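You operate a simulated robot arm through the tools that you are given. There is no shell and no other tool.

The job below is to be done with a simulated two-armed robot. You get a single attempt, and the scene is never put back.

TASK
On the top of the front table, pour about 110 ml from the water bottle into the teal cup, holding that steady with the other hand, and put the water bottle back.

It is judged by the outcome, as a careful person would: the job done as asked, and still so three seconds after it is handed in. It fails if anything else is knocked over, pushed out of place, dropped, spilled or broken.

THE ROBOT
Two 7-joint arms with two-finger parallel grippers on one trunk, on a base that moves. Base frame: it is fixed to the floor where the robot stands at the start and does not move with it; the origin is under the middle of the robot, x ahead of it, y to its left, z up; the surface under the hand at the start is at about z = 760. Readings come in mm, degrees, newtons and seconds.
The left shoulder is at the start at [70, 130, 1162], the right one opposite. With the tool pointing down near the work surface each hand reaches from about 100 to 500 mm from the robot's upright axis, wherever it stands, measured 20 degrees to its own side. Payload 1.57 kg a hand.
The TCP of each hand is the grasp point between the finger pads, 30 mm short of the fingertips. In the tool frame z runs along the fingers and y along their closing line. Largest opening 80 mm; finger width 17, thickness 12; the body of the gripper, 40 by 82 mm, starts 80 mm behind the TCP.
Orientation is that of the tool frame in the base frame, as [roll, pitch, yaw] about the fixed x, y, z axes, in that order (R = Rz(yaw) Ry(pitch) Rx(roll)). With the fingers straight down and closing along the base's y, the tool's x points along the base's -x, its y along +y and its z along -z.

THE INTERFACE
- The arms move only by the tool apply_moves. It takes "left_deltas", "right_deltas" or both (then of equal length, played together; a hand with none holds still); each is a list of rows, each a list of 6 numbers: the shift along the base's x, y, z in mm, then the turn, a rotation vector about the base's x, y, z in degrees. In form: [[x, y, z, ax, ay, az], ...]. A call has 1 to 20 rows; each row is the pose to reach, as a shift and turn from the pose commanded when the call began. "left_gripper" and "right_gripper" are, for a hand that has rows, the finger opening in mm, from 0 to 80, set as the call begins (left out, the last holds). Rows are played at 5 a second. More than 50 mm and 8.6 degrees between two rows, or a gripper value outside its range, and nothing of the call is played. Where a pose cannot be reached the arm comes as near as it can. A force on the tool above 40 N (or 10 N above the force at the start of the call, whichever is more), or a blocked arm, ends the call early, and 0.2 s more pass. Each finger travels about 108 mm/s and halts on what it meets, pressing with about 29 N; the grip force reading is that of the motor and also rises with nothing between the fingers. The clock runs only during rows and for 0.2 s after the last one: add rows that repeat a pose to give the fingers time. It gives the time, the measured TCP pose, the force on the tool (base axes), the opening and the grip force at its end, in the units of the frame above (readings bear some noise), with the torque about the TCP (base axes, N m) and any sound that the robot's microphone picked up, and new pictures: "views" is both (left out), scene, wrist or none (wrist: the cameras of the hands that moved).
- Cameras (640 x 400 px; columns grow to the right, rows downward): "scene" is now at [125.6, 25.3, 1376.8]; the picture's right is [0.32, -0.95, 0.00], its down [-0.68, -0.23, -0.69] and it looks along [0.65, 0.22, -0.72] (base axes); focal length 250 px, centre (320, 200). "left" rides on the left gripper at [72, 7, -122] in its tool frame; the picture's right is [-0.09, 1.00, 0.00], its down [-0.84, -0.08, -0.54] and it looks along [-0.54, -0.05, 0.84] (tool axes); focal length 238 px, centre (320, 200). "right" rides on the right gripper at [72, -7, -122] in its tool frame; the picture's right is [0.09, 1.00, 0.00], its down [-0.84, 0.08, -0.54] and it looks along [-0.54, 0.05, 0.84] (tool axes); focal length 238 px, centre (320, 200). There is no depth. A picture from a camera that has moved, and an enlarged one, comes with that camera's place and axes in the base frame and with its lens.
- move_column(by): slides the trunk up (or, below 0, down) by that many mm; the arms and the scene camera ride with it, the base frame stays. It gives what a move gives, with no picture.
- steer(legs): drives the robot by 1 to 6 legs, each [ahead, left, turn to the left] in mm, mm and degrees, along the robot's own axes; the way and the turn of a leg run together, so that a leg with both is an arc; at most 1500 mm and 180 degrees a leg. The arms and the cameras ride along, it lands a little off, and it stops where it bumps. It gives what a move gives, and a new picture of the scene camera.
- head_to(pan, tilt): turns the head with the scene camera to pan (to the left, within 86 degrees either way) and tilt (down, from -29 to 69), counted from straight ahead of the robot. It gives what a move gives, and a new picture of the scene camera.
- enlarge(camera, box): a new picture of the part [left, top, right, bottom] of that camera's present view, enlarged. The clock stands still meanwhile.
- sign_off(): hands the job in; it is judged then, once.

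Nothing tells you exact positions but the pictures and the camera data. Unless the task says otherwise, let go and move clear before handing in.

The tools are called after ">>>" as name(argument=value, ...) on one line, values as JSON. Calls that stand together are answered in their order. apply_moves: Moves the arms, as the interface text tells. Its arguments: {"type":"object","properties":{"left_deltas":{"type":"array"},"left_gripper":{"type":"number"},"right_deltas":{"type":"array"},"right_gripper":{"type":"number"},"views":{"type":"string","enum":["both","scene","wrist","none"]}},"required":[]} The other tools are called the same way: move_column (by) moves the trunk up or down; steer (legs) drives the base; head_to (pan, tilt) turns the head that bears the scene camera; enlarge (camera, box) takes an enlarged picture of a part of a camera's view; sign_off () hands the job in.

At the start:

```text
time: 0.0
left_ee_pos: [334.5, 300.6, 1134.3]
left_tcp_rot: [-180.0, 0.0, -179.9]
left_ft_force: [-1.1, 0.3, 0.8]
left_ft_torque: [0.01, 0.02, -0.01]
left_grip_width: 80.1
left_grip_force: 0.1
right_ee_pos: [419.3, -73.0, 1158.6]
right_tcp_rot: [-180.0, -0.1, -179.9]
right_ft_force: [-0.5, -0.9, -0.4]
right_ft_torque: [-0.01, 0.02, 0.0]
right_grip_width: 80.2
right_grip_force: 0.1
trunk travel left (down, up): [-800.0, 140.0]
robot x, y, heading: [0.7, -2.6, -0.2]
head pan, tilt (commanded): [18.9, 46.3]
```

scene: 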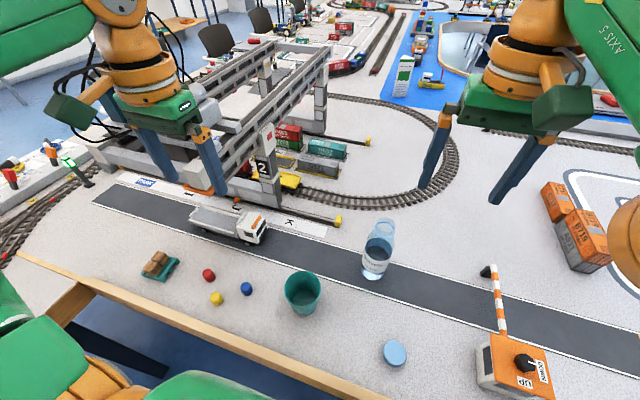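
right: 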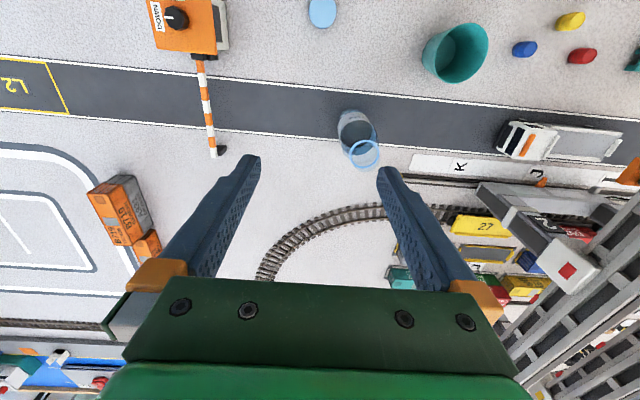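
left: 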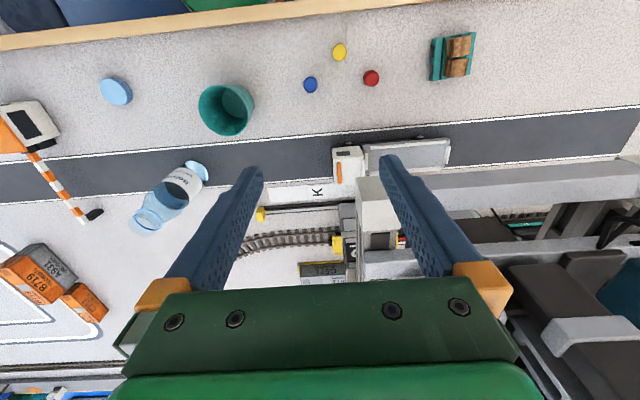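

I can see the teal cup near (320, 134) and the clear water bottle near (477, 0) on the table, with small blocks, a toy truck and a barrier gate around them. I'll look closer before moving.

>>> enlarge(camera="scene", box=[340, 200, 420, 290])

>>> enlarge(camera="scene", box=[260, 250, 440, 380])

>>> enlarge(camera="left", box=[80, 60, 280, 250])

>>> enlarge(camera="right", box=[290, 0, 510, 180])

```text
4.44 times, centred on (380, 245) of scene
camera zoom: at [125.6, 25.3, 1376.8], right [0.32, -0.95, 0.0], down [-0.68, -0.23, -0.69], along [0.65, 0.22, -0.72], focal length 1110 px, centre (53, 0)
```

zoom: 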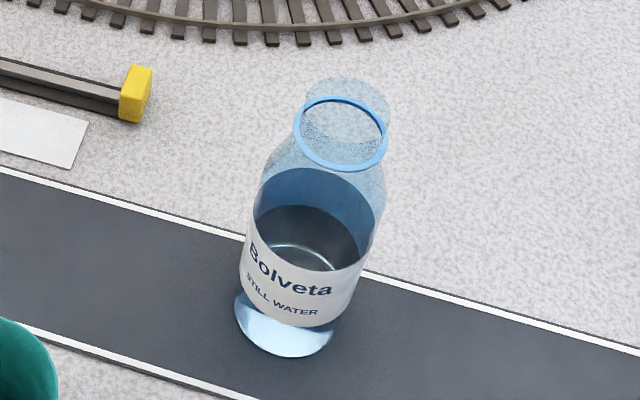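

```text
3.08 times, centred on (350, 315) of scene
camera zoom: at [125.6, 25.3, 1376.8], right [0.32, -0.95, 0.0], down [-0.68, -0.23, -0.69], along [0.65, 0.22, -0.72], focal length 768 px, centre (228, -154)
```

zoom: 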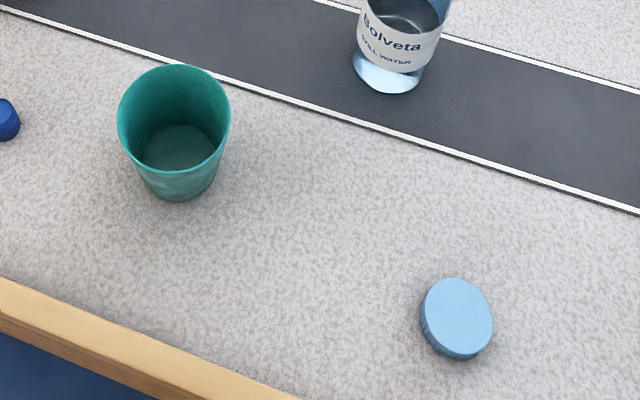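

```text
2.11 times, centred on (180, 155) of left
camera zoom: at [262.6, 306.9, 1255.9], right [0.09, 1.0, 0.0], down [0.84, -0.08, 0.54], along [0.54, -0.05, -0.84], focal length 502 px, centre (615, 295)
```

zoom: 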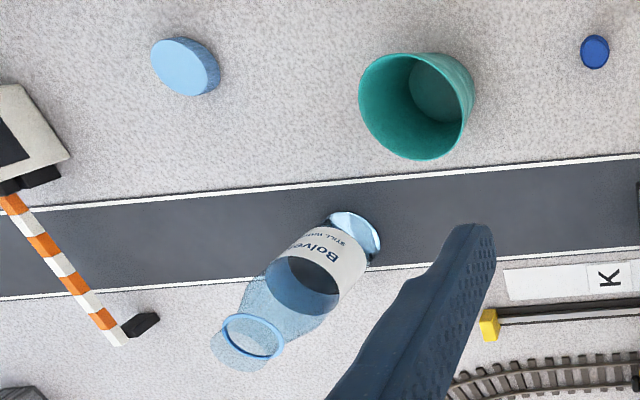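

```text
2.22 times, centred on (400, 90) of right
camera zoom: at [347.8, -79.6, 1279.5], right [-0.09, 1.0, 0.0], down [0.84, 0.08, 0.54], along [0.54, 0.05, -0.84], focal length 530 px, centre (142, 444)
```

zoom: 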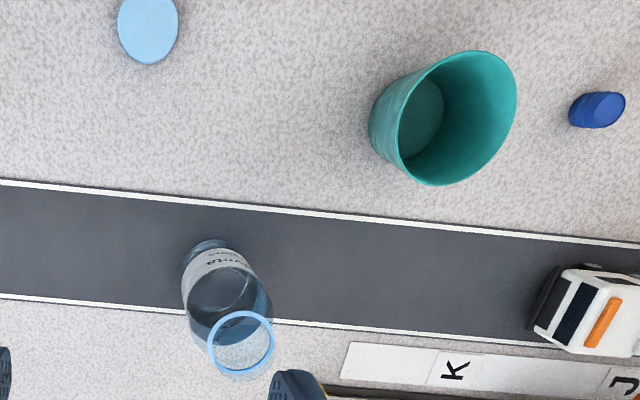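

The bottle is open, its cap lies near (302, -85), and it is about a third full. I'll bring both hands to yawed, partly lowered poses first: the left aims at the cup from the back left, the right at the bottle from the back right.

>>> apply_moves(left_deltas=[[-9, -17, -17, 0, 0, -7.5], [-18, -33, -33, 0, 0, -15], [-27, -50, -50, 0, 0, -22.5], [-36, -67, -67, 0, 0, -30], [-45, -84, -84, 0, 0, -37.5], [-54, -100, -100, 0, 0, -45]], right_deltas=[[-3, -2, -26, 0, 0, 7.5], [-6, -4, -52, 0, 0, 15], [-10, -6, -78, 0, 0, 22.5], [-13, -8, -104, 0, 0, 30], [-16, -10, -130, 0, 0, 37.5], [-19, -12, -158, 0, 0, 45]], left_gripper=80, right_gripper=80, views="both")

```text
time: 1.4
left_ee_pos: [280.8, 199.7, 1034.6]
left_tcp_rot: [-179.9, 0.0, 134.9]
left_ft_force: [0.3, -0.1, -0.5]
left_ft_torque: [0.04, 0.02, 0.01]
left_grip_width: 79.9
left_grip_force: 0.0
right_ee_pos: [400.7, -84.4, 1001.1]
right_tcp_rot: [180.0, 0.0, -135.0]
right_ft_force: [0.4, -0.1, -0.3]
right_ft_torque: [0.0, 0.0, -0.01]
right_grip_width: 79.9
right_grip_force: 0.0
trunk travel left (down, up): [-800.0, 140.0]
robot x, y, heading: [-0.2, -2.1, -0.1]
head pan, tilt (commanded): [18.9, 46.3]
camera scene: at [126.0, 24.2, 1376.8], right [0.32, -0.95, 0.0], down [-0.68, -0.23, -0.69], along [0.65, 0.22, -0.72], focal length 250 px, centre (320, 200)
camera right: at [354.6, -141.1, 1122.2], right [-0.77, 0.64, 0.0], down [0.54, 0.65, 0.54], along [0.35, 0.42, -0.84], focal length 238 px, centre (320, 200)
camera left: at [235.2, 254.4, 1157.3], right [0.77, 0.64, 0.0], down [0.54, -0.65, 0.54], along [0.35, -0.42, -0.84], focal length 238 px, centre (320, 200)
```

scene: 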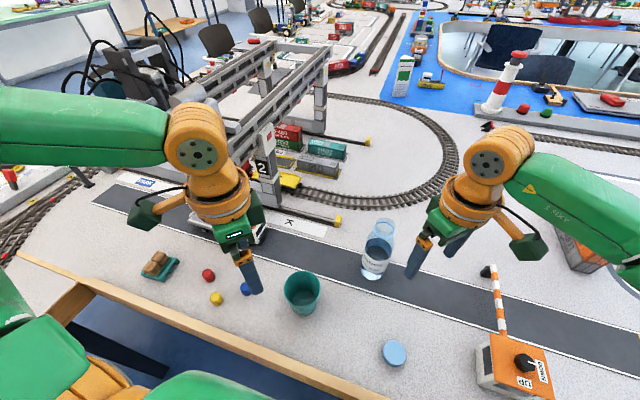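
right: 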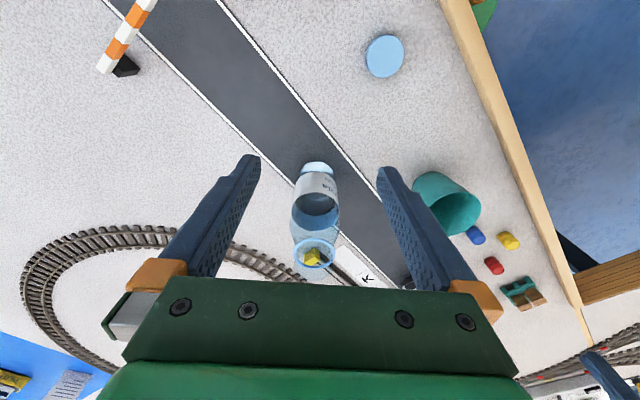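
left: 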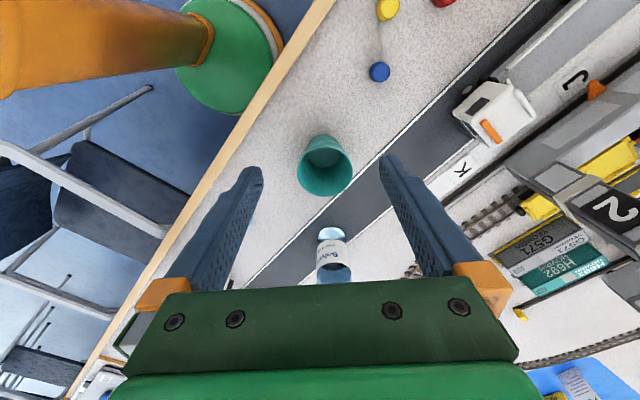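

Both hands yawed as intended. Next I'll tilt the left hand to 45° and the right hand to 60° while lowering them, which also gives a side view of the bottle.

>>> apply_moves(left_deltas=[[0, 0, -19, -4, -4, 0], [0, 0, -38, -8, -8, 0], [0, 0, -57, -12, -12, 0], [0, 0, -76, -16, -16, 0], [0, 0, -95, -20, -20, 0], [0, 0, -114, -24, -24, 0], [0, 0, -132, -28, -28, 0], [0, 0, -150, -31.82, -31.82, 0]], right_deltas=[[0, 0, -12, 5.3, -5.3, 0], [0, 0, -24, 10.6, -10.6, 0], [0, 0, -36, 15.9, -15.9, 0], [0, 0, -48, 21.2, -21.2, 0], [0, 0, -60, 26.5, -26.5, 0], [0, 0, -72, 31.8, -31.8, 0], [0, 0, -84, 37.1, -37.1, 0], [0, 0, -96, 42.43, -42.43, 0]], views="both")

```text
time: 3.2
left_ee_pos: [280.0, 200.8, 883.1]
left_tcp_rot: [-179.8, 45.2, 135.3]
left_ft_force: [0.9, -0.4, 0.0]
left_ft_torque: [-0.01, -0.01, -0.01]
left_grip_width: 80.1
left_grip_force: 0.1
left hand out of reach, approached as far as the arm can: row 5
right_ee_pos: [398.9, -85.7, 905.2]
right_tcp_rot: [-180.0, 60.2, -134.9]
right_ft_force: [0.1, 0.3, 0.4]
right_ft_torque: [-0.01, 0.03, 0.0]
right_grip_width: 79.8
right_grip_force: 0.0
trunk travel left (down, up): [-800.0, 140.0]
robot x, y, heading: [-2.3, 0.9, -0.0]
head pan, tilt (commanded): [18.9, 46.3]
camera scene: at [124.9, 25.2, 1376.9], right [0.32, -0.95, 0.0], down [-0.68, -0.23, -0.69], along [0.65, 0.22, -0.72], focal length 250 px, centre (320, 200)
camera right: at [303.3, -190.1, 902.0], right [-0.74, 0.67, -0.08], down [-0.09, 0.02, 1.0], along [0.67, 0.74, 0.05], focal length 238 px, centre (320, 200)
camera left: at [187.2, 301.3, 919.0], right [0.75, 0.66, 0.06], down [0.09, -0.2, 0.98], along [0.66, -0.73, -0.21], focal length 238 px, centre (320, 200)
```

scene: 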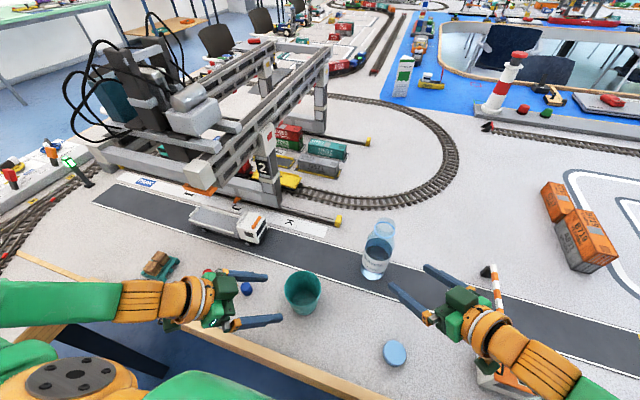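
right: 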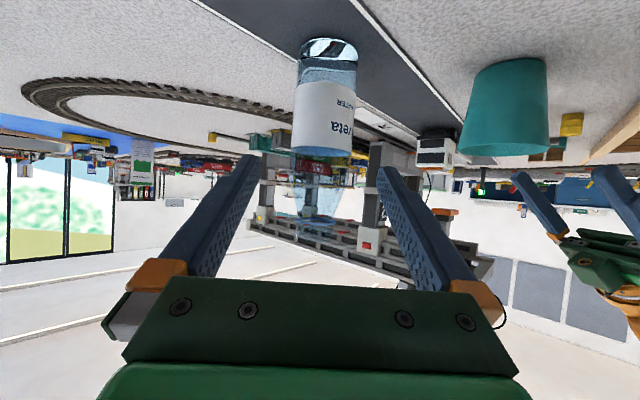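
left: 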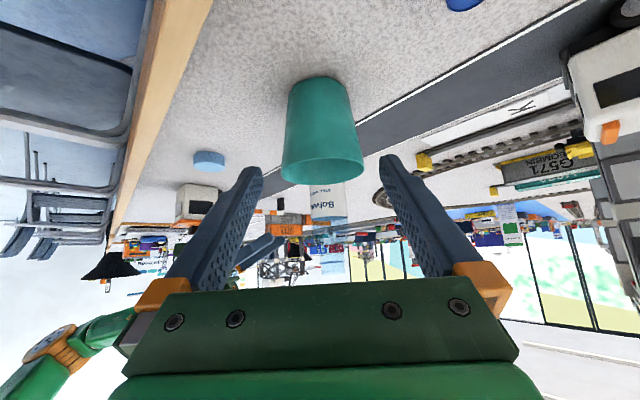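

The right camera now sees the bottle from the side. I'll enlarge these views to measure the bottle, the water level and the cup.

>>> enlarge(camera="right", box=[255, 20, 405, 240])

>>> enlarge(camera="right", box=[420, 30, 620, 180])

>>> enlarge(camera="left", box=[230, 60, 410, 280])

>>> enlarge(camera="scene", box=[150, 200, 480, 400])

```text
1.82 times, centred on (330, 130) of right
camera zoom: at [303.3, -190.1, 902.0], right [-0.74, 0.67, -0.08], down [-0.09, 0.02, 1.0], along [0.67, 0.74, 0.05], focal length 433 px, centre (302, 327)
```

zoom: 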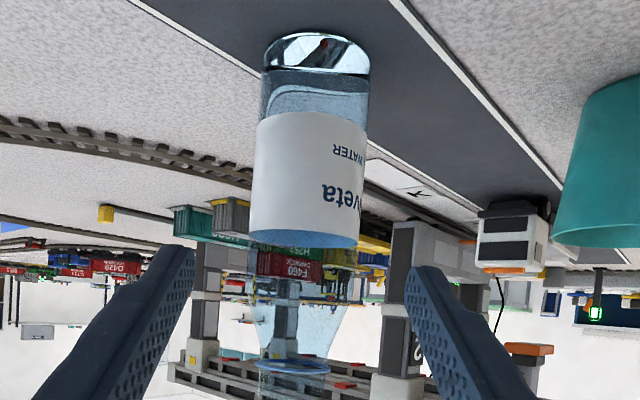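

```text
2.67 times, centred on (520, 105) of right
camera zoom: at [303.3, -190.1, 902.0], right [-0.74, 0.67, -0.08], down [-0.09, 0.02, 1.0], along [0.67, 0.74, 0.05], focal length 636 px, centre (-213, 453)
```

zoom: 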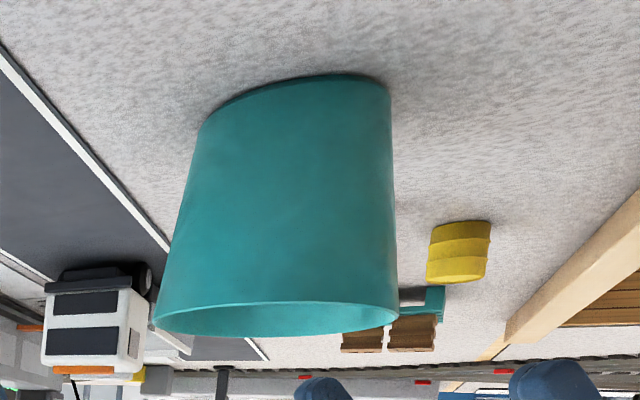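

```text
1.82 times, centred on (320, 170) of left
camera zoom: at [187.2, 301.3, 919.0], right [0.75, 0.66, 0.06], down [0.09, -0.2, 0.98], along [0.66, -0.73, -0.21], focal length 433 px, centre (320, 254)
```

zoom: 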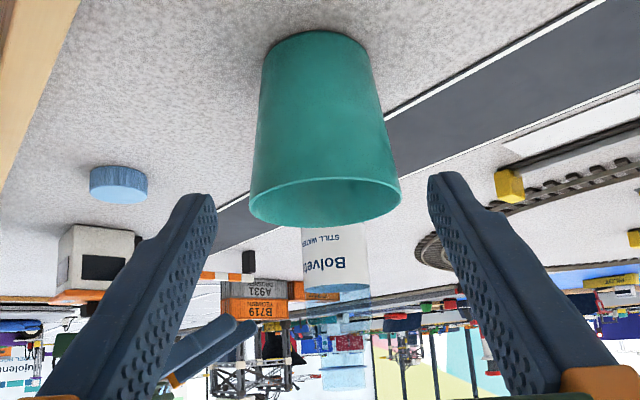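

```text
1.94 times, centred on (315, 300) of scene
camera zoom: at [124.9, 25.2, 1376.9], right [0.32, -0.95, 0.0], down [-0.68, -0.23, -0.69], along [0.65, 0.22, -0.72], focal length 484 px, centre (330, 6)
```

zoom: 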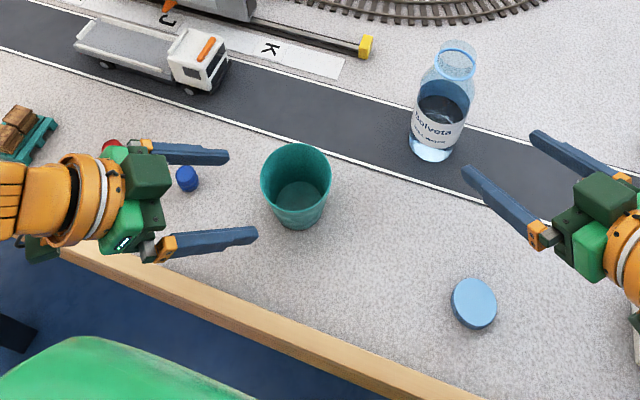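

I'll zoom further on the bottle in the scene view to measure the water level inside the label band.

>>> enlarge(camera="scene", box=[355, 212, 403, 284])

>>> enlarge(camera="right", box=[275, 120, 375, 240])

```text
5.56 times, centred on (379, 248) of scene
camera zoom: at [124.9, 25.2, 1376.9], right [0.32, -0.95, 0.0], down [-0.68, -0.23, -0.69], along [0.65, 0.22, -0.72], focal length 1387 px, centre (-8, -67)
```

zoom: 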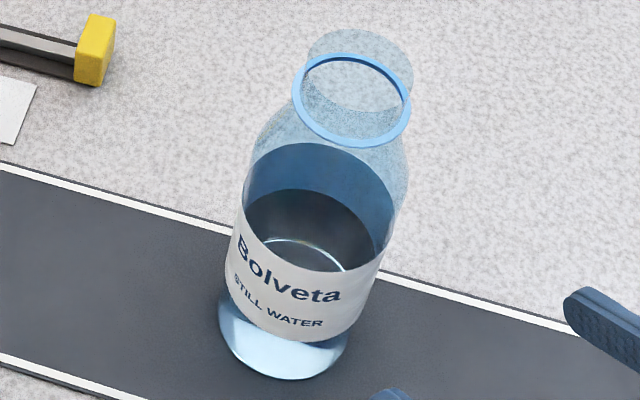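

```text
3.33 times, centred on (325, 180) of right
camera zoom: at [303.3, -190.1, 902.0], right [-0.74, 0.67, -0.08], down [-0.09, 0.02, 1.0], along [0.67, 0.74, 0.05], focal length 794 px, centre (303, 267)
```

zoom: 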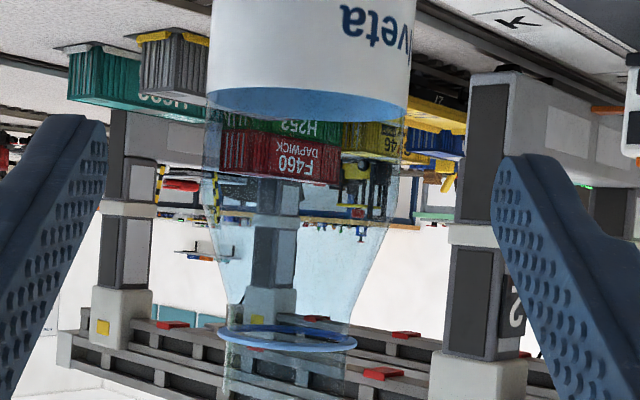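

The bottle axis is centred on the right hand's approach line, roughly at (480.5, -1.5). Its body is 65 mm across up to z ≈ 885 and the water level is near z ≈ 828, so it holds about 200 ml. The cup is near (340, 140). I'll advance the open left gripper around the cup and tilt and lower the right hand to its pre-grasp pose.

>>> apply_moves(left_deltas=[[9, -9, -12, 0, 0, 0], [18, -18, -25, 0, 0, 0], [27, -27, -38, 0, 0, 0], [36, -36, -51, 0, 0, 0], [45, -45, -63, 0, 0, 0]], right_deltas=[[0, 0, -8, 2.1, -2.1, 0], [-0.3, 0.3, -16, 4.2, -4.2, 0], [-0.6, 0.6, -24, 6.3, -6.3, 0], [-0.9, 0.9, -31, 8.4, -8.4, 0], [-1, 1, -37, 10.6, -10.6, 0]], views="both")

```text
time: 4.4
left_ee_pos: [324.5, 156.2, 820.1]
left_tcp_rot: [-179.9, 45.0, 135.1]
left_ft_force: [0.1, -0.6, 0.5]
left_ft_torque: [-0.01, 0.04, 0.01]
left_grip_width: 80.1
left_grip_force: 0.0
right_ee_pos: [399.7, -83.3, 867.4]
right_tcp_rot: [180.0, 75.1, -135.1]
right_ft_force: [0.3, -0.4, 0.3]
right_ft_torque: [0.01, -0.04, -0.01]
right_grip_width: 80.0
right_grip_force: 0.1
trunk travel left (down, up): [-800.0, 140.0]
robot x, y, heading: [-1.0, 3.0, -0.1]
head pan, tilt (commanded): [18.9, 46.3]
camera scene: at [126.0, 24.9, 1376.8], right [0.32, -0.95, 0.0], down [-0.68, -0.23, -0.69], along [0.65, 0.22, -0.72], focal length 250 px, centre (320, 200)
camera right: at [308.0, -184.8, 828.9], right [-0.72, 0.69, -0.09], down [-0.27, -0.16, 0.95], along [0.64, 0.71, 0.31], focal length 238 px, centre (320, 200)
camera left: at [233.1, 257.1, 856.0], right [0.75, 0.66, 0.06], down [0.09, -0.2, 0.98], along [0.66, -0.72, -0.21], focal length 238 px, centre (320, 200)
```

scene: 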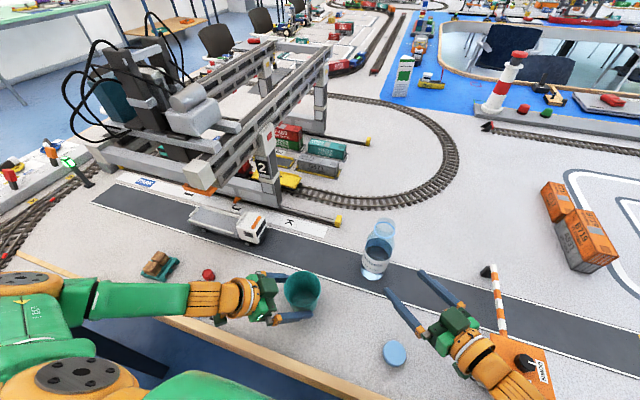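
right: 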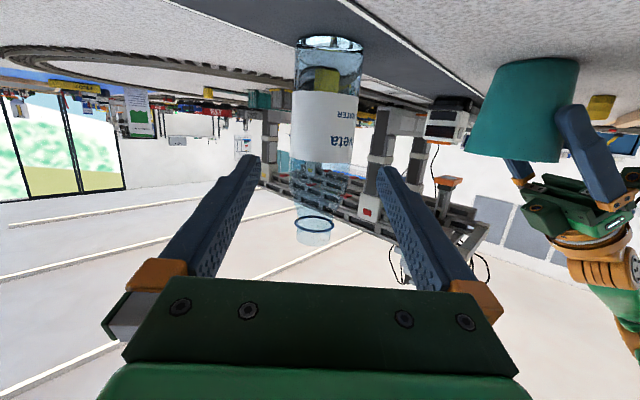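
left: 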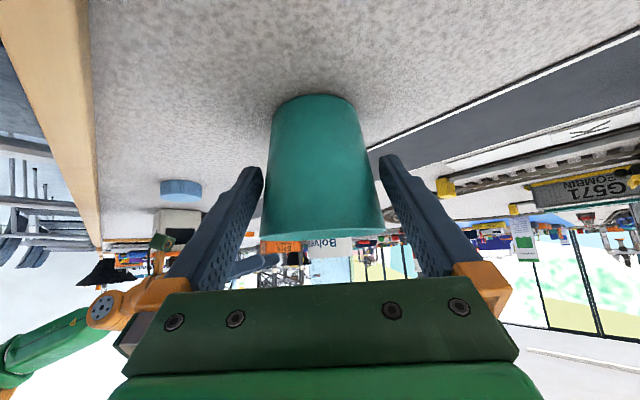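

The left fingers are starting to straddle the cup. I'll check the clearance on both sides before going deeper.

>>> enlarge(camera="left", box=[220, 80, 420, 260])

>>> enlarge(camera="scene", box=[220, 240, 360, 340])

>>> enlarge(camera="right", box=[440, 40, 640, 240])

```text
2.22 times, centred on (320, 170) of left
camera zoom: at [233.1, 257.1, 856.0], right [0.75, 0.66, 0.06], down [0.09, -0.2, 0.98], along [0.66, -0.72, -0.21], focal length 530 px, centre (320, 267)
```

zoom: 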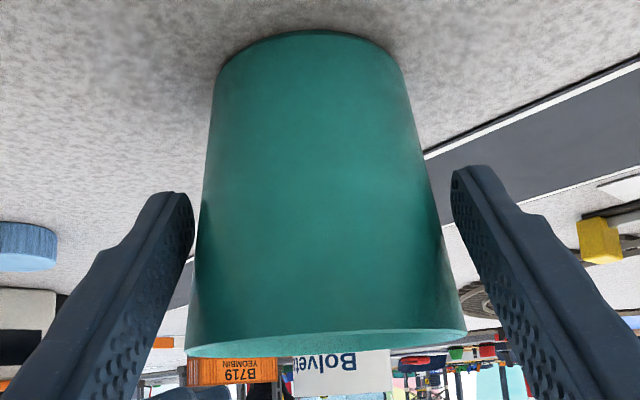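

```text
4.00 times, centred on (290, 290) of scene
camera zoom: at [126.0, 24.9, 1376.8], right [0.32, -0.95, 0.0], down [-0.68, -0.23, -0.69], along [0.65, 0.22, -0.72], focal length 999 px, centre (440, -160)
```

zoom: 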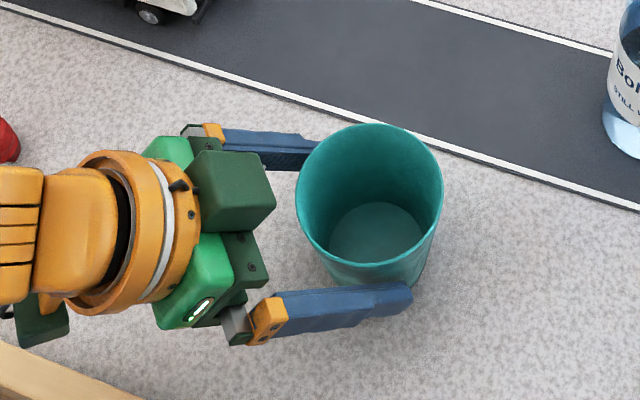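

```text
2.00 times, centred on (540, 140) of right
camera zoom: at [308.0, -184.8, 828.9], right [-0.72, 0.69, -0.09], down [-0.27, -0.16, 0.95], along [0.64, 0.71, 0.31], focal length 477 px, centre (-120, 320)
```

zoom: 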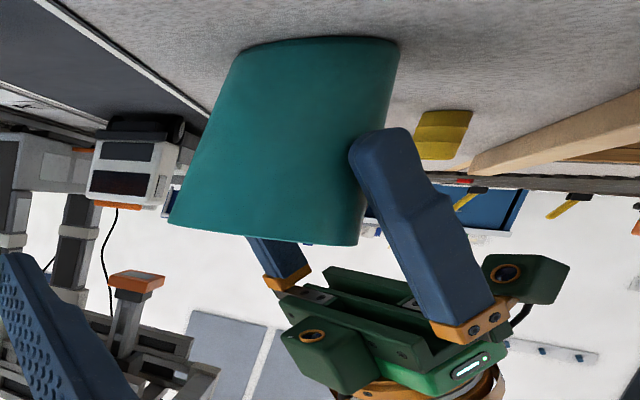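

The cup sits within about 1 mm of the left hand's centre line. I'll go the last 31 mm to the cup's centre, then close gently on it.

>>> apply_moves(left_deltas=[[5, -5, -7, 0, 0, 0], [11, -11, -14, 0, 0, 0], [16, -16, -21, 0, 0, 0], [16, -16, -21, 0, 0, 0]], views="both")

```text
time: 5.4
left_ee_pos: [341.1, 141.2, 798.7]
left_tcp_rot: [-179.9, 45.0, 135.1]
left_ft_force: [-0.2, -0.3, -0.3]
left_ft_torque: [0.03, 0.0, 0.01]
left_grip_width: 80.1
left_grip_force: 0.0
right_ee_pos: [399.9, -84.2, 868.0]
right_tcp_rot: [-180.0, 75.0, -135.0]
right_ft_force: [0.3, 0.1, -0.8]
right_ft_torque: [0.04, 0.01, 0.02]
right_grip_width: 80.1
right_grip_force: 0.1
trunk travel left (down, up): [-800.0, 140.0]
robot x, y, heading: [-4.1, 3.5, 0.0]
head pan, tilt (commanded): [18.9, 46.3]
camera scene: at [125.4, 25.1, 1376.8], right [0.32, -0.95, 0.0], down [-0.68, -0.23, -0.69], along [0.65, 0.22, -0.72], focal length 250 px, centre (320, 200)
camera left: at [249.0, 241.1, 834.8], right [0.75, 0.66, 0.06], down [0.09, -0.2, 0.98], along [0.66, -0.72, -0.21], focal length 238 px, centre (320, 200)
```

scene: 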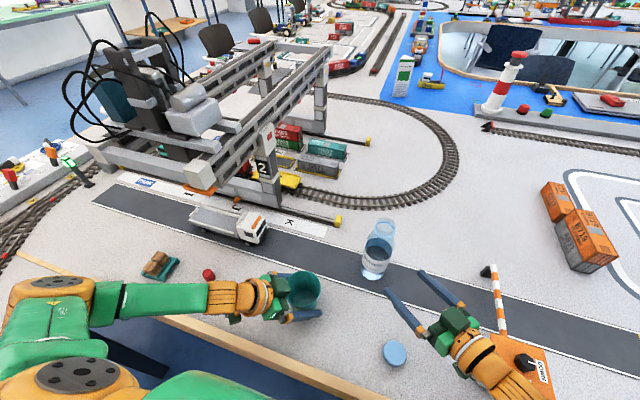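
left: 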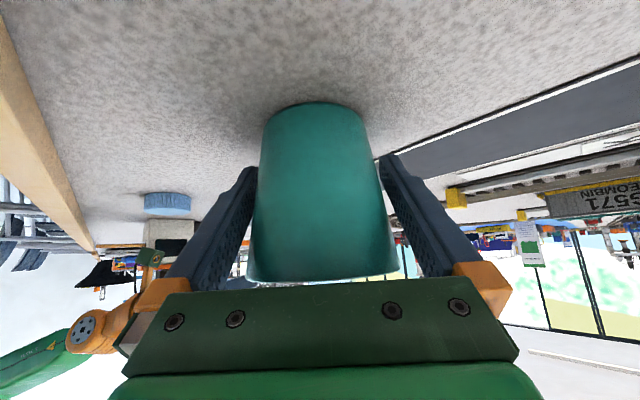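

The left fingers are around the cup with clearance everywhere. Now I'll close the left gripper on it.

>>> apply_moves(left_deltas=[[0, 0, 0, 0, 0, 0], [0, 0, 0, 0, 0, 0], [0, 0, 0, 0, 0, 0]], left_gripper=60, views="both")

```text
time: 6.2
left_ee_pos: [341.0, 140.0, 799.4]
left_tcp_rot: [-179.9, 45.0, 135.1]
left_ft_force: [-0.2, 0.5, 0.8]
left_ft_torque: [0.01, -0.04, -0.03]
left_grip_width: 72.7
left_grip_force: 28.9
right_ee_pos: [398.3, -83.1, 867.4]
right_tcp_rot: [-180.0, 75.0, -135.0]
right_ft_force: [0.9, -0.6, 0.7]
right_ft_torque: [0.02, -0.01, 0.0]
right_grip_width: 80.1
right_grip_force: 0.1
trunk travel left (down, up): [-800.0, 140.0]
robot x, y, heading: [0.4, -5.6, -0.0]
head pan, tilt (commanded): [18.9, 46.3]
camera scene: at [125.5, 24.9, 1376.8], right [0.32, -0.95, 0.0], down [-0.68, -0.23, -0.69], along [0.65, 0.22, -0.72], focal length 250 px, centre (320, 200)
camera left: at [249.0, 241.0, 834.9], right [0.75, 0.66, 0.06], down [0.09, -0.2, 0.98], along [0.66, -0.72, -0.21], focal length 238 px, centre (320, 200)
```

scene: 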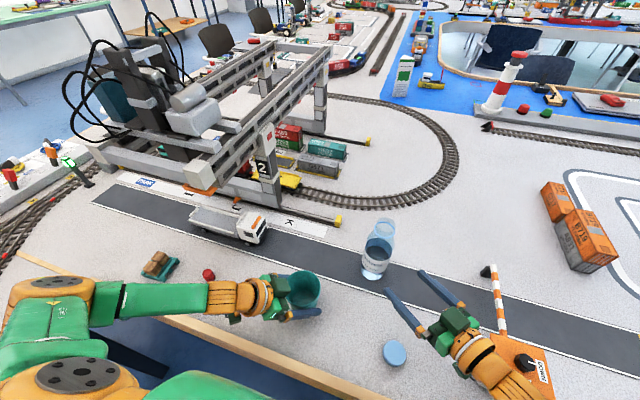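
left: 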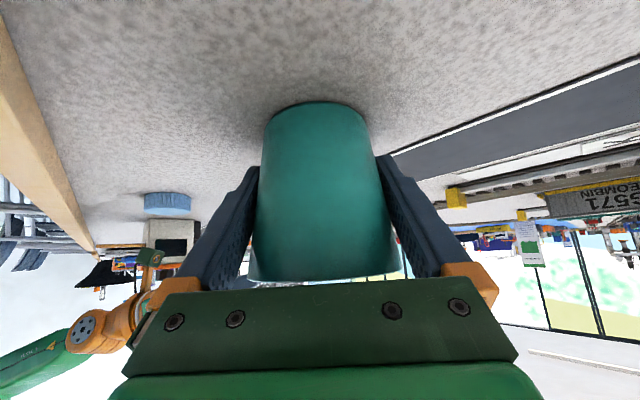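

The cup is held at 72.7 mm and has not moved. Now the right hand goes forward around the bottle, stopping partway to check.

>>> apply_moves(right_deltas=[[14, 14, 0, 0, 0, 0], [28, 28.5, 0, 0, 0, 0], [42, 42.5, 0, 0, 0, 0], [56, 57, 0, 0, 0, 0]], right_gripper=80, views="both")

>>> enlarge(camera="right", box=[220, 0, 420, 260])

>>> enlarge(camera="scene", box=[320, 200, 500, 320])

```text
time: 7.2
left_ee_pos: [341.4, 140.1, 800.6]
left_tcp_rot: [-179.8, 44.9, 135.0]
left_ft_force: [0.4, 0.1, -0.2]
left_ft_torque: [0.0, 0.0, 0.0]
left_grip_width: 72.2
left_grip_force: 29.0
right_ee_pos: [455.8, -27.0, 865.6]
right_tcp_rot: [-179.8, 75.0, -134.9]
right_ft_force: [0.1, -0.5, 0.2]
right_ft_torque: [-0.03, 0.01, 0.0]
right_grip_width: 79.9
right_grip_force: 0.1
trunk travel left (down, up): [-800.0, 140.0]
robot x, y, heading: [-2.5, -0.5, -0.2]
head pan, tilt (commanded): [18.9, 46.3]
camera scene: at [125.8, 25.5, 1376.8], right [0.32, -0.95, 0.0], down [-0.68, -0.24, -0.69], along [0.65, 0.22, -0.72], focal length 250 px, centre (320, 200)
camera right: at [364.7, -128.7, 827.5], right [-0.72, 0.69, -0.09], down [-0.27, -0.16, 0.95], along [0.64, 0.71, 0.3], focal length 238 px, centre (320, 200)
```

scene: 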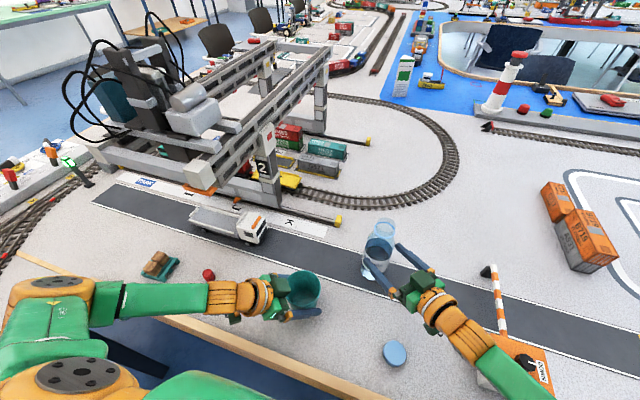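
right: 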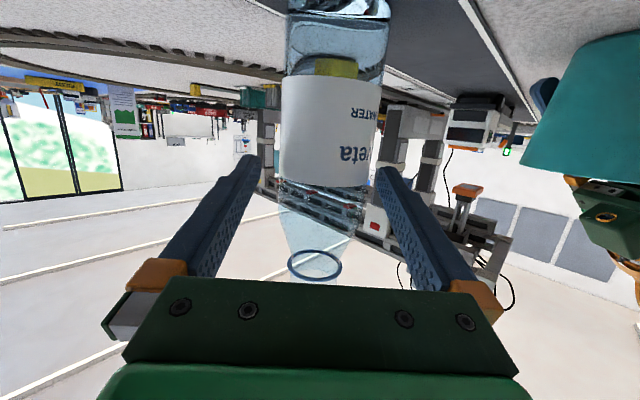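

```text
1.54 times, centred on (320, 130) of right
camera zoom: at [364.7, -128.7, 827.5], right [-0.72, 0.69, -0.09], down [-0.27, -0.16, 0.95], along [0.64, 0.71, 0.3], focal length 367 px, centre (320, 308)
```

zoom: 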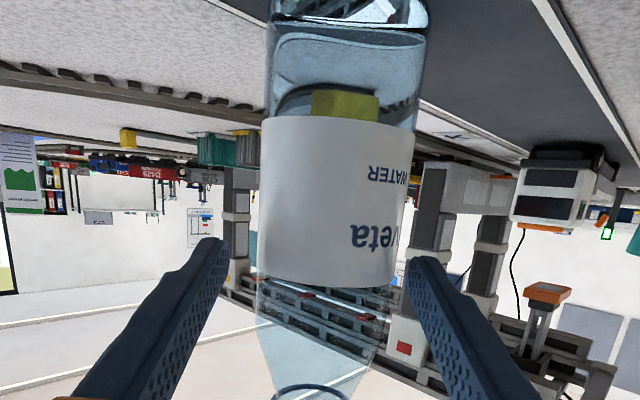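

```text
3.33 times, centred on (410, 260) of scene
camera zoom: at [125.8, 25.5, 1376.8], right [0.32, -0.95, 0.0], down [-0.68, -0.24, -0.69], along [0.65, 0.22, -0.72], focal length 832 px, centre (20, 0)
```

zoom: 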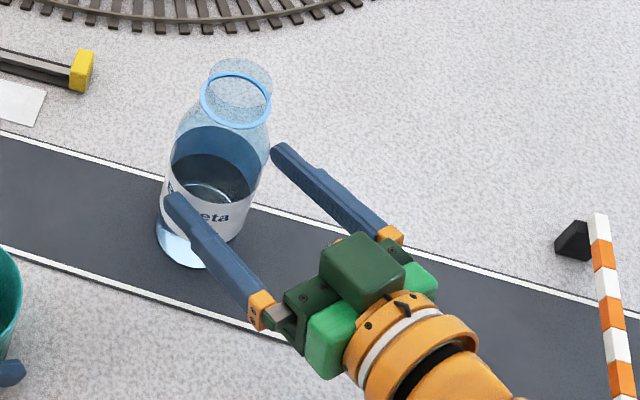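

The bottle is between the fingers with both sides clear, offset about 2 mm. I'll correct for that and go the final stretch to the bottle's axis.

>>> apply_moves(right_deltas=[[8, 9.2, 0, 0, 0, 0], [16, 18, 0, 0, 0, 0], [24, 26.2, 0, 0, 0, 0], [24, 26.2, 0, 0, 0, 0]], right_gripper=80, views="wrist")

>>> enlarge(camera="scene", box=[320, 200, 460, 300])

```text
time: 8.2
left_ee_pos: [341.4, 140.7, 798.8]
left_tcp_rot: [-179.9, 45.0, 135.1]
left_ft_force: [-0.4, -0.5, -1.0]
left_ft_torque: [-0.05, -0.01, -0.02]
left_grip_width: 72.5
left_grip_force: 29.1
right_ee_pos: [480.3, 0.4, 866.4]
right_tcp_rot: [180.0, 75.0, -135.1]
right_ft_force: [0.5, 0.7, 0.1]
right_ft_torque: [0.01, -0.03, 0.01]
right_grip_width: 80.4
right_grip_force: 0.1
trunk travel left (down, up): [-800.0, 140.0]
robot x, y, heading: [0.5, 2.2, -0.1]
head pan, tilt (commanded): [18.9, 46.3]
camera right: at [388.4, -101.2, 828.1], right [-0.72, 0.69, -0.09], down [-0.27, -0.16, 0.95], along [0.64, 0.71, 0.3], focal length 238 px, centre (320, 200)
```

right: 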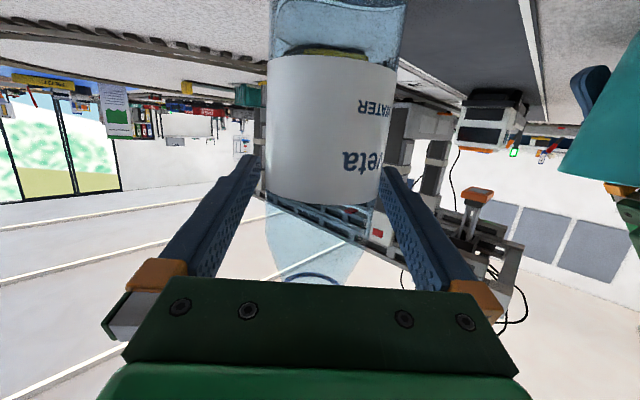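

```text
4.00 times, centred on (390, 250) of scene
camera zoom: at [125.6, 25.0, 1376.8], right [0.32, -0.95, 0.0], down [-0.68, -0.23, -0.69], along [0.65, 0.22, -0.72], focal length 999 px, centre (40, 0)
```

zoom: 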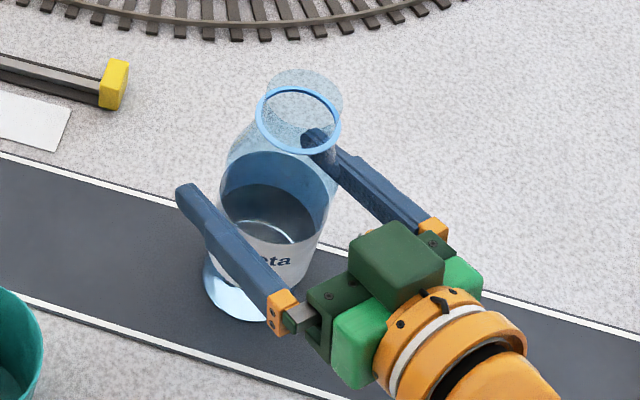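

The fingers straddle the bottle just past its axis. Closing the right gripper now.

>>> apply_moves(right_deltas=[[0, 0, 0, 0, 0, 0], [0, 0, 0, 0, 0, 0], [0, 0, 0, 0, 0, 0]], right_gripper=55, views="both")

>>> enlarge(camera="scene", box=[320, 200, 460, 300])

```text
time: 9.0
left_ee_pos: [341.0, 140.9, 799.0]
left_tcp_rot: [-179.8, 45.0, 135.0]
left_ft_force: [0.1, 0.1, -0.1]
left_ft_torque: [0.02, 0.03, -0.04]
left_grip_width: 72.5
left_grip_force: 29.0
right_ee_pos: [480.6, -0.1, 866.8]
right_tcp_rot: [180.0, 74.9, -135.0]
right_ft_force: [0.2, 0.7, -0.1]
right_ft_torque: [-0.01, -0.02, 0.0]
right_grip_width: 63.3
right_grip_force: 28.8
trunk travel left (down, up): [-800.0, 140.0]
robot x, y, heading: [-0.4, -2.8, -0.2]
head pan, tilt (commanded): [18.9, 46.3]
camera scene: at [125.6, 25.4, 1376.8], right [0.32, -0.95, 0.0], down [-0.68, -0.24, -0.69], along [0.65, 0.22, -0.72], focal length 250 px, centre (320, 200)
camera right: at [388.4, -101.1, 828.2], right [-0.72, 0.69, -0.09], down [-0.27, -0.16, 0.95], along [0.64, 0.71, 0.3], focal length 238 px, centre (320, 200)
```

scene: 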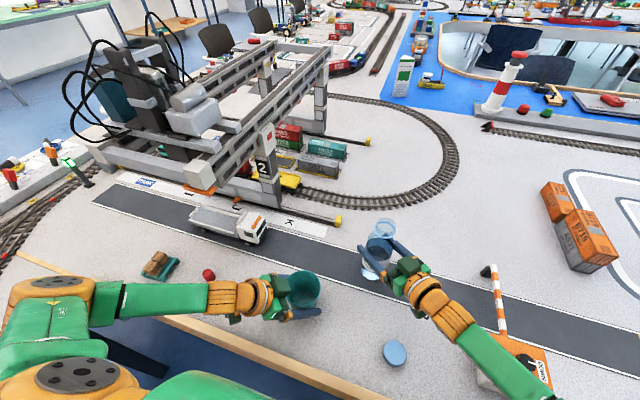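
right: 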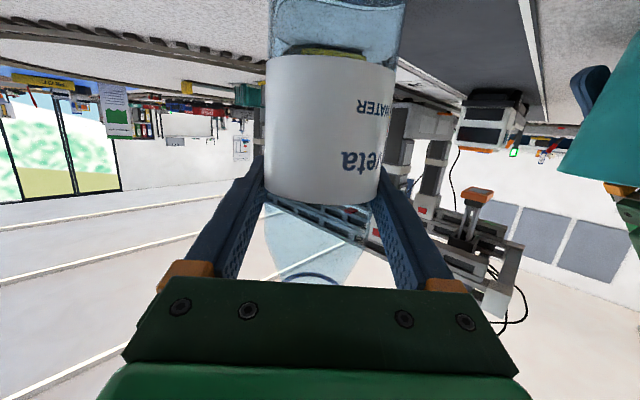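

```text
4.00 times, centred on (390, 250) of scene
camera zoom: at [125.6, 25.4, 1376.8], right [0.32, -0.95, 0.0], down [-0.68, -0.24, -0.69], along [0.65, 0.22, -0.72], focal length 999 px, centre (40, 0)
```

zoom: 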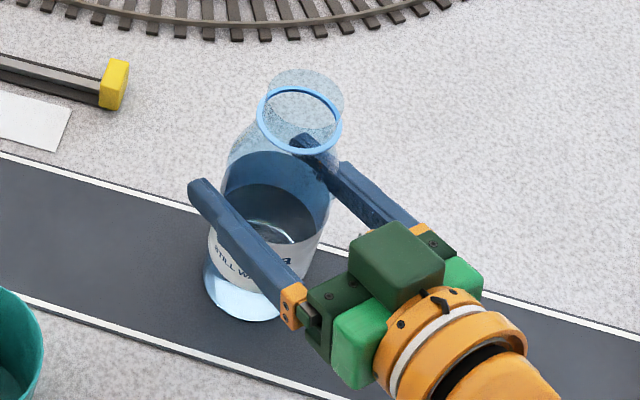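

The bottle is gripped at 63.3 mm. I'll lift it straight up, weigh it while it's held still, and check the space above the cup, since the left hand's housing leans over it.

>>> apply_moves(right_deltas=[[0, 0, 8, 0, 0, 0], [0, 0, 20, 0, 0, 0], [0, 0, 35, 0, 0, 0], [0, 0, 50, 0, 0, 0], [0, 0, 60, 0, 0, 0], [0, 0, 60, 0, 0, 0]], views="both")

>>> enlarge(camera="scene", box=[240, 190, 440, 330])

>>> enlarge(camera="right", box=[440, 0, 640, 260])

>>> enlarge(camera="left", box=[220, 80, 420, 300])

```text
time: 10.4
left_ee_pos: [340.6, 139.3, 800.3]
left_tcp_rot: [-179.9, 45.0, 135.2]
left_ft_force: [-0.5, -0.5, -0.1]
left_ft_torque: [-0.04, -0.01, 0.02]
left_grip_width: 72.5
left_grip_force: 29.0
right_ee_pos: [480.3, -0.7, 928.1]
right_tcp_rot: [179.8, 75.0, -135.0]
right_ft_force: [-0.1, -0.9, -1.6]
right_ft_torque: [0.01, 0.03, 0.01]
right_grip_width: 63.1
right_grip_force: 29.4
trunk travel left (down, up): [-800.0, 140.0]
robot x, y, heading: [-2.2, 2.5, 0.2]
head pan, tilt (commanded): [18.9, 46.3]
camera scene: at [126.2, 25.1, 1376.7], right [0.32, -0.95, 0.0], down [-0.68, -0.23, -0.69], along [0.65, 0.22, -0.72], focal length 250 px, centre (320, 200)
camera right: at [388.7, -102.5, 889.0], right [-0.72, 0.69, -0.09], down [-0.27, -0.16, 0.95], along [0.64, 0.71, 0.3], focal length 238 px, centre (320, 200)
```

scene: 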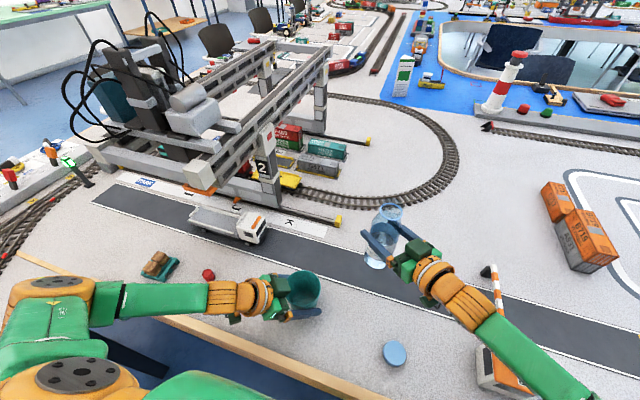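
right: 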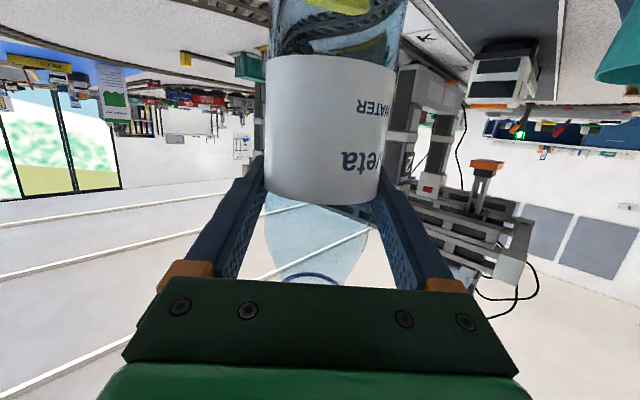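

```text
2.86 times, centred on (340, 260) of scene
camera zoom: at [126.2, 25.1, 1376.7], right [0.32, -0.95, 0.0], down [-0.68, -0.23, -0.69], along [0.65, 0.22, -0.72], focal length 713 px, centre (263, 29)
```

zoom: 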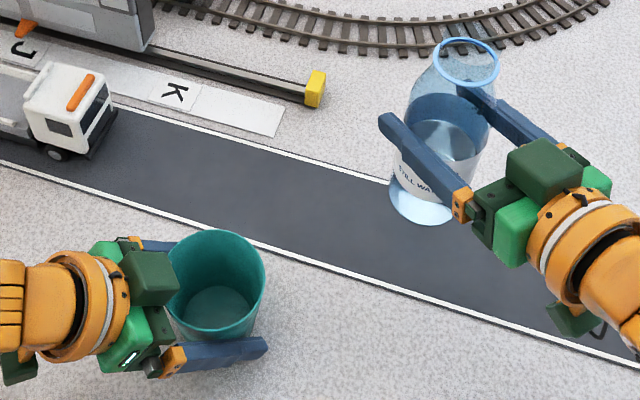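

```text
1.54 times, centred on (540, 130) of right
camera zoom: at [388.7, -102.5, 889.0], right [-0.72, 0.69, -0.09], down [-0.27, -0.16, 0.95], along [0.64, 0.71, 0.3], focal length 367 px, centre (-18, 308)
```

zoom: 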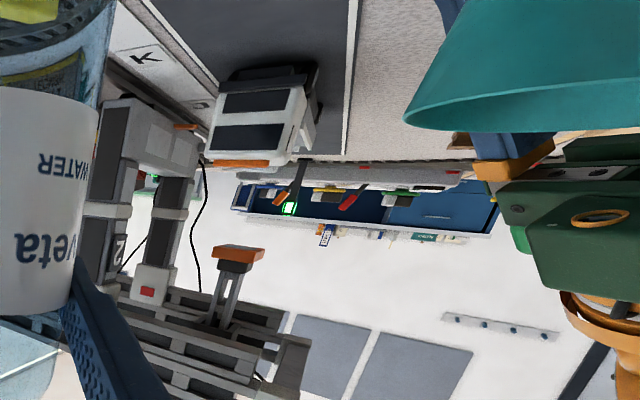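

```text
1.82 times, centred on (320, 190) of left
camera zoom: at [249.4, 241.1, 834.7], right [0.75, 0.66, 0.06], down [0.09, -0.2, 0.98], along [0.66, -0.72, -0.21], focal length 433 px, centre (320, 218)
```

zoom: 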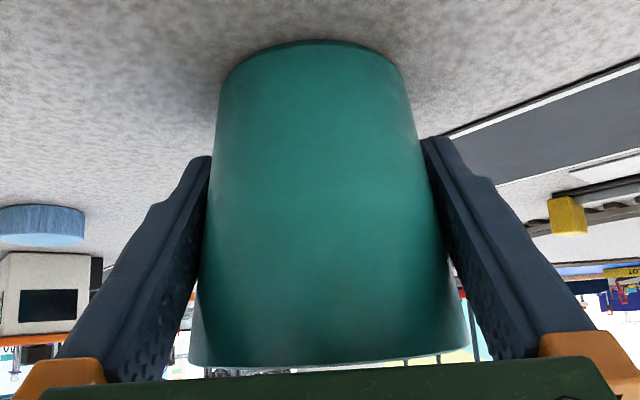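

The bottle is clear of the table with no sway. The left hand's housing only starts about 18 mm past the cup's centre and above z ≈ 870, so pouring over the near half of the cup keeps clear of it. I'll move the bottle toward the cup while tilting to 56°, well before any water can flow.

>>> apply_moves(right_deltas=[[-7, 7.5, 0, -5.66, -5.66, 0], [-14, 15, -1, -11.31, -11.31, 0], [-21, 22.5, -3, -16.97, -16.97, 0], [-28, 30, -5, -22.63, -22.63, 0], [-35, 37.5, -8, -28.28, -28.28, 0], [-42, 45, -10, -33.94, -33.94, 0], [-50, 53, -12, -39.6, -39.6, 0]], views="both")

>>> enlarge(camera="scene", box=[240, 180, 440, 330])

>>> enlarge(camera="left", box=[220, 80, 420, 300])

```text
time: 12.0
left_ee_pos: [342.1, 140.3, 797.9]
left_tcp_rot: [-180.0, 45.0, 135.1]
left_ft_force: [0.0, 0.1, 0.4]
left_ft_torque: [-0.01, 0.0, -0.01]
left_grip_width: 72.6
left_grip_force: 28.9
right_ee_pos: [496.7, -108.2, 990.9]
right_tcp_rot: [-110.8, 39.4, -64.5]
right_ft_force: [-0.4, 1.0, -1.6]
right_ft_torque: [0.08, 0.08, -0.02]
right_grip_width: 63.2
right_grip_force: 28.8
right hand out of reach, approached as far as the arm can: row 2, 3, 4, 5, 6, 7
trunk travel left (down, up): [-800.0, 140.0]
robot x, y, heading: [0.1, -1.3, -0.1]
head pan, tilt (commanded): [18.9, 46.3]
camera scene: at [126.3, 25.1, 1376.7], right [0.32, -0.95, 0.0], down [-0.68, -0.23, -0.69], along [0.65, 0.22, -0.72], focal length 250 px, centre (320, 200)
camera right: at [432.6, -235.2, 984.4], right [-0.54, 0.32, -0.78], down [-0.73, 0.29, 0.62], along [0.42, 0.9, 0.08], focal length 238 px, centre (320, 200)
```

scene: 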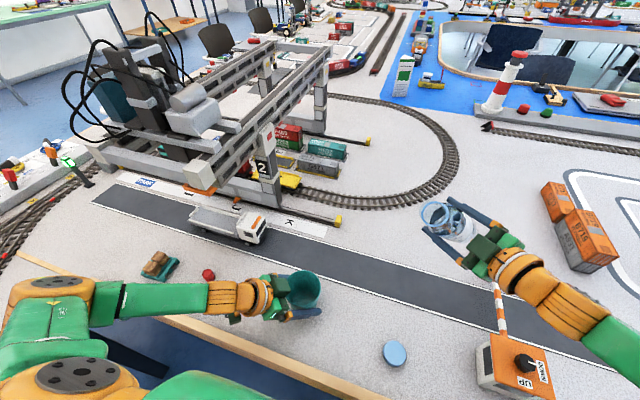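
right: 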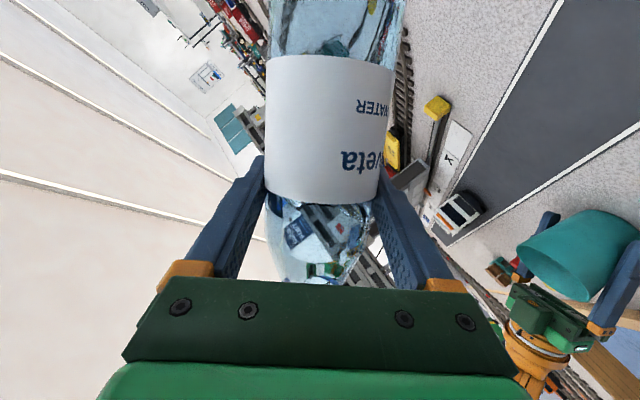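

```text
2.67 times, centred on (340, 255) of scene
camera zoom: at [126.3, 25.1, 1376.7], right [0.32, -0.95, 0.0], down [-0.68, -0.23, -0.69], along [0.65, 0.22, -0.72], focal length 666 px, centre (267, 53)
```

zoom: 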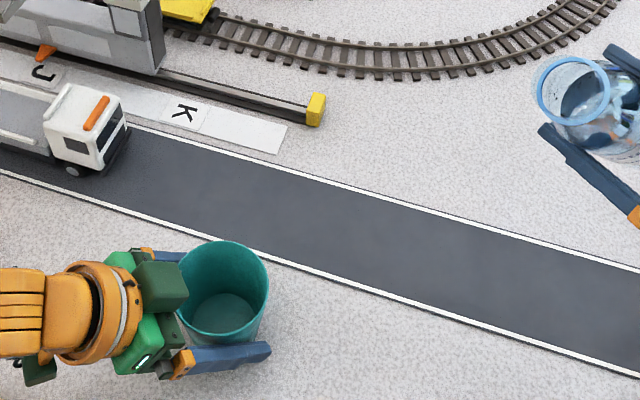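

```text
1.82 times, centred on (320, 190) of left
camera zoom: at [249.4, 241.2, 834.7], right [0.75, 0.66, 0.06], down [0.09, -0.2, 0.97], along [0.66, -0.72, -0.21], focal length 433 px, centre (320, 218)
```

zoom: 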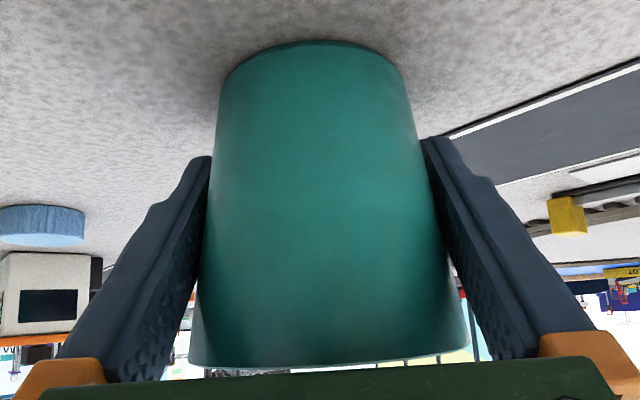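

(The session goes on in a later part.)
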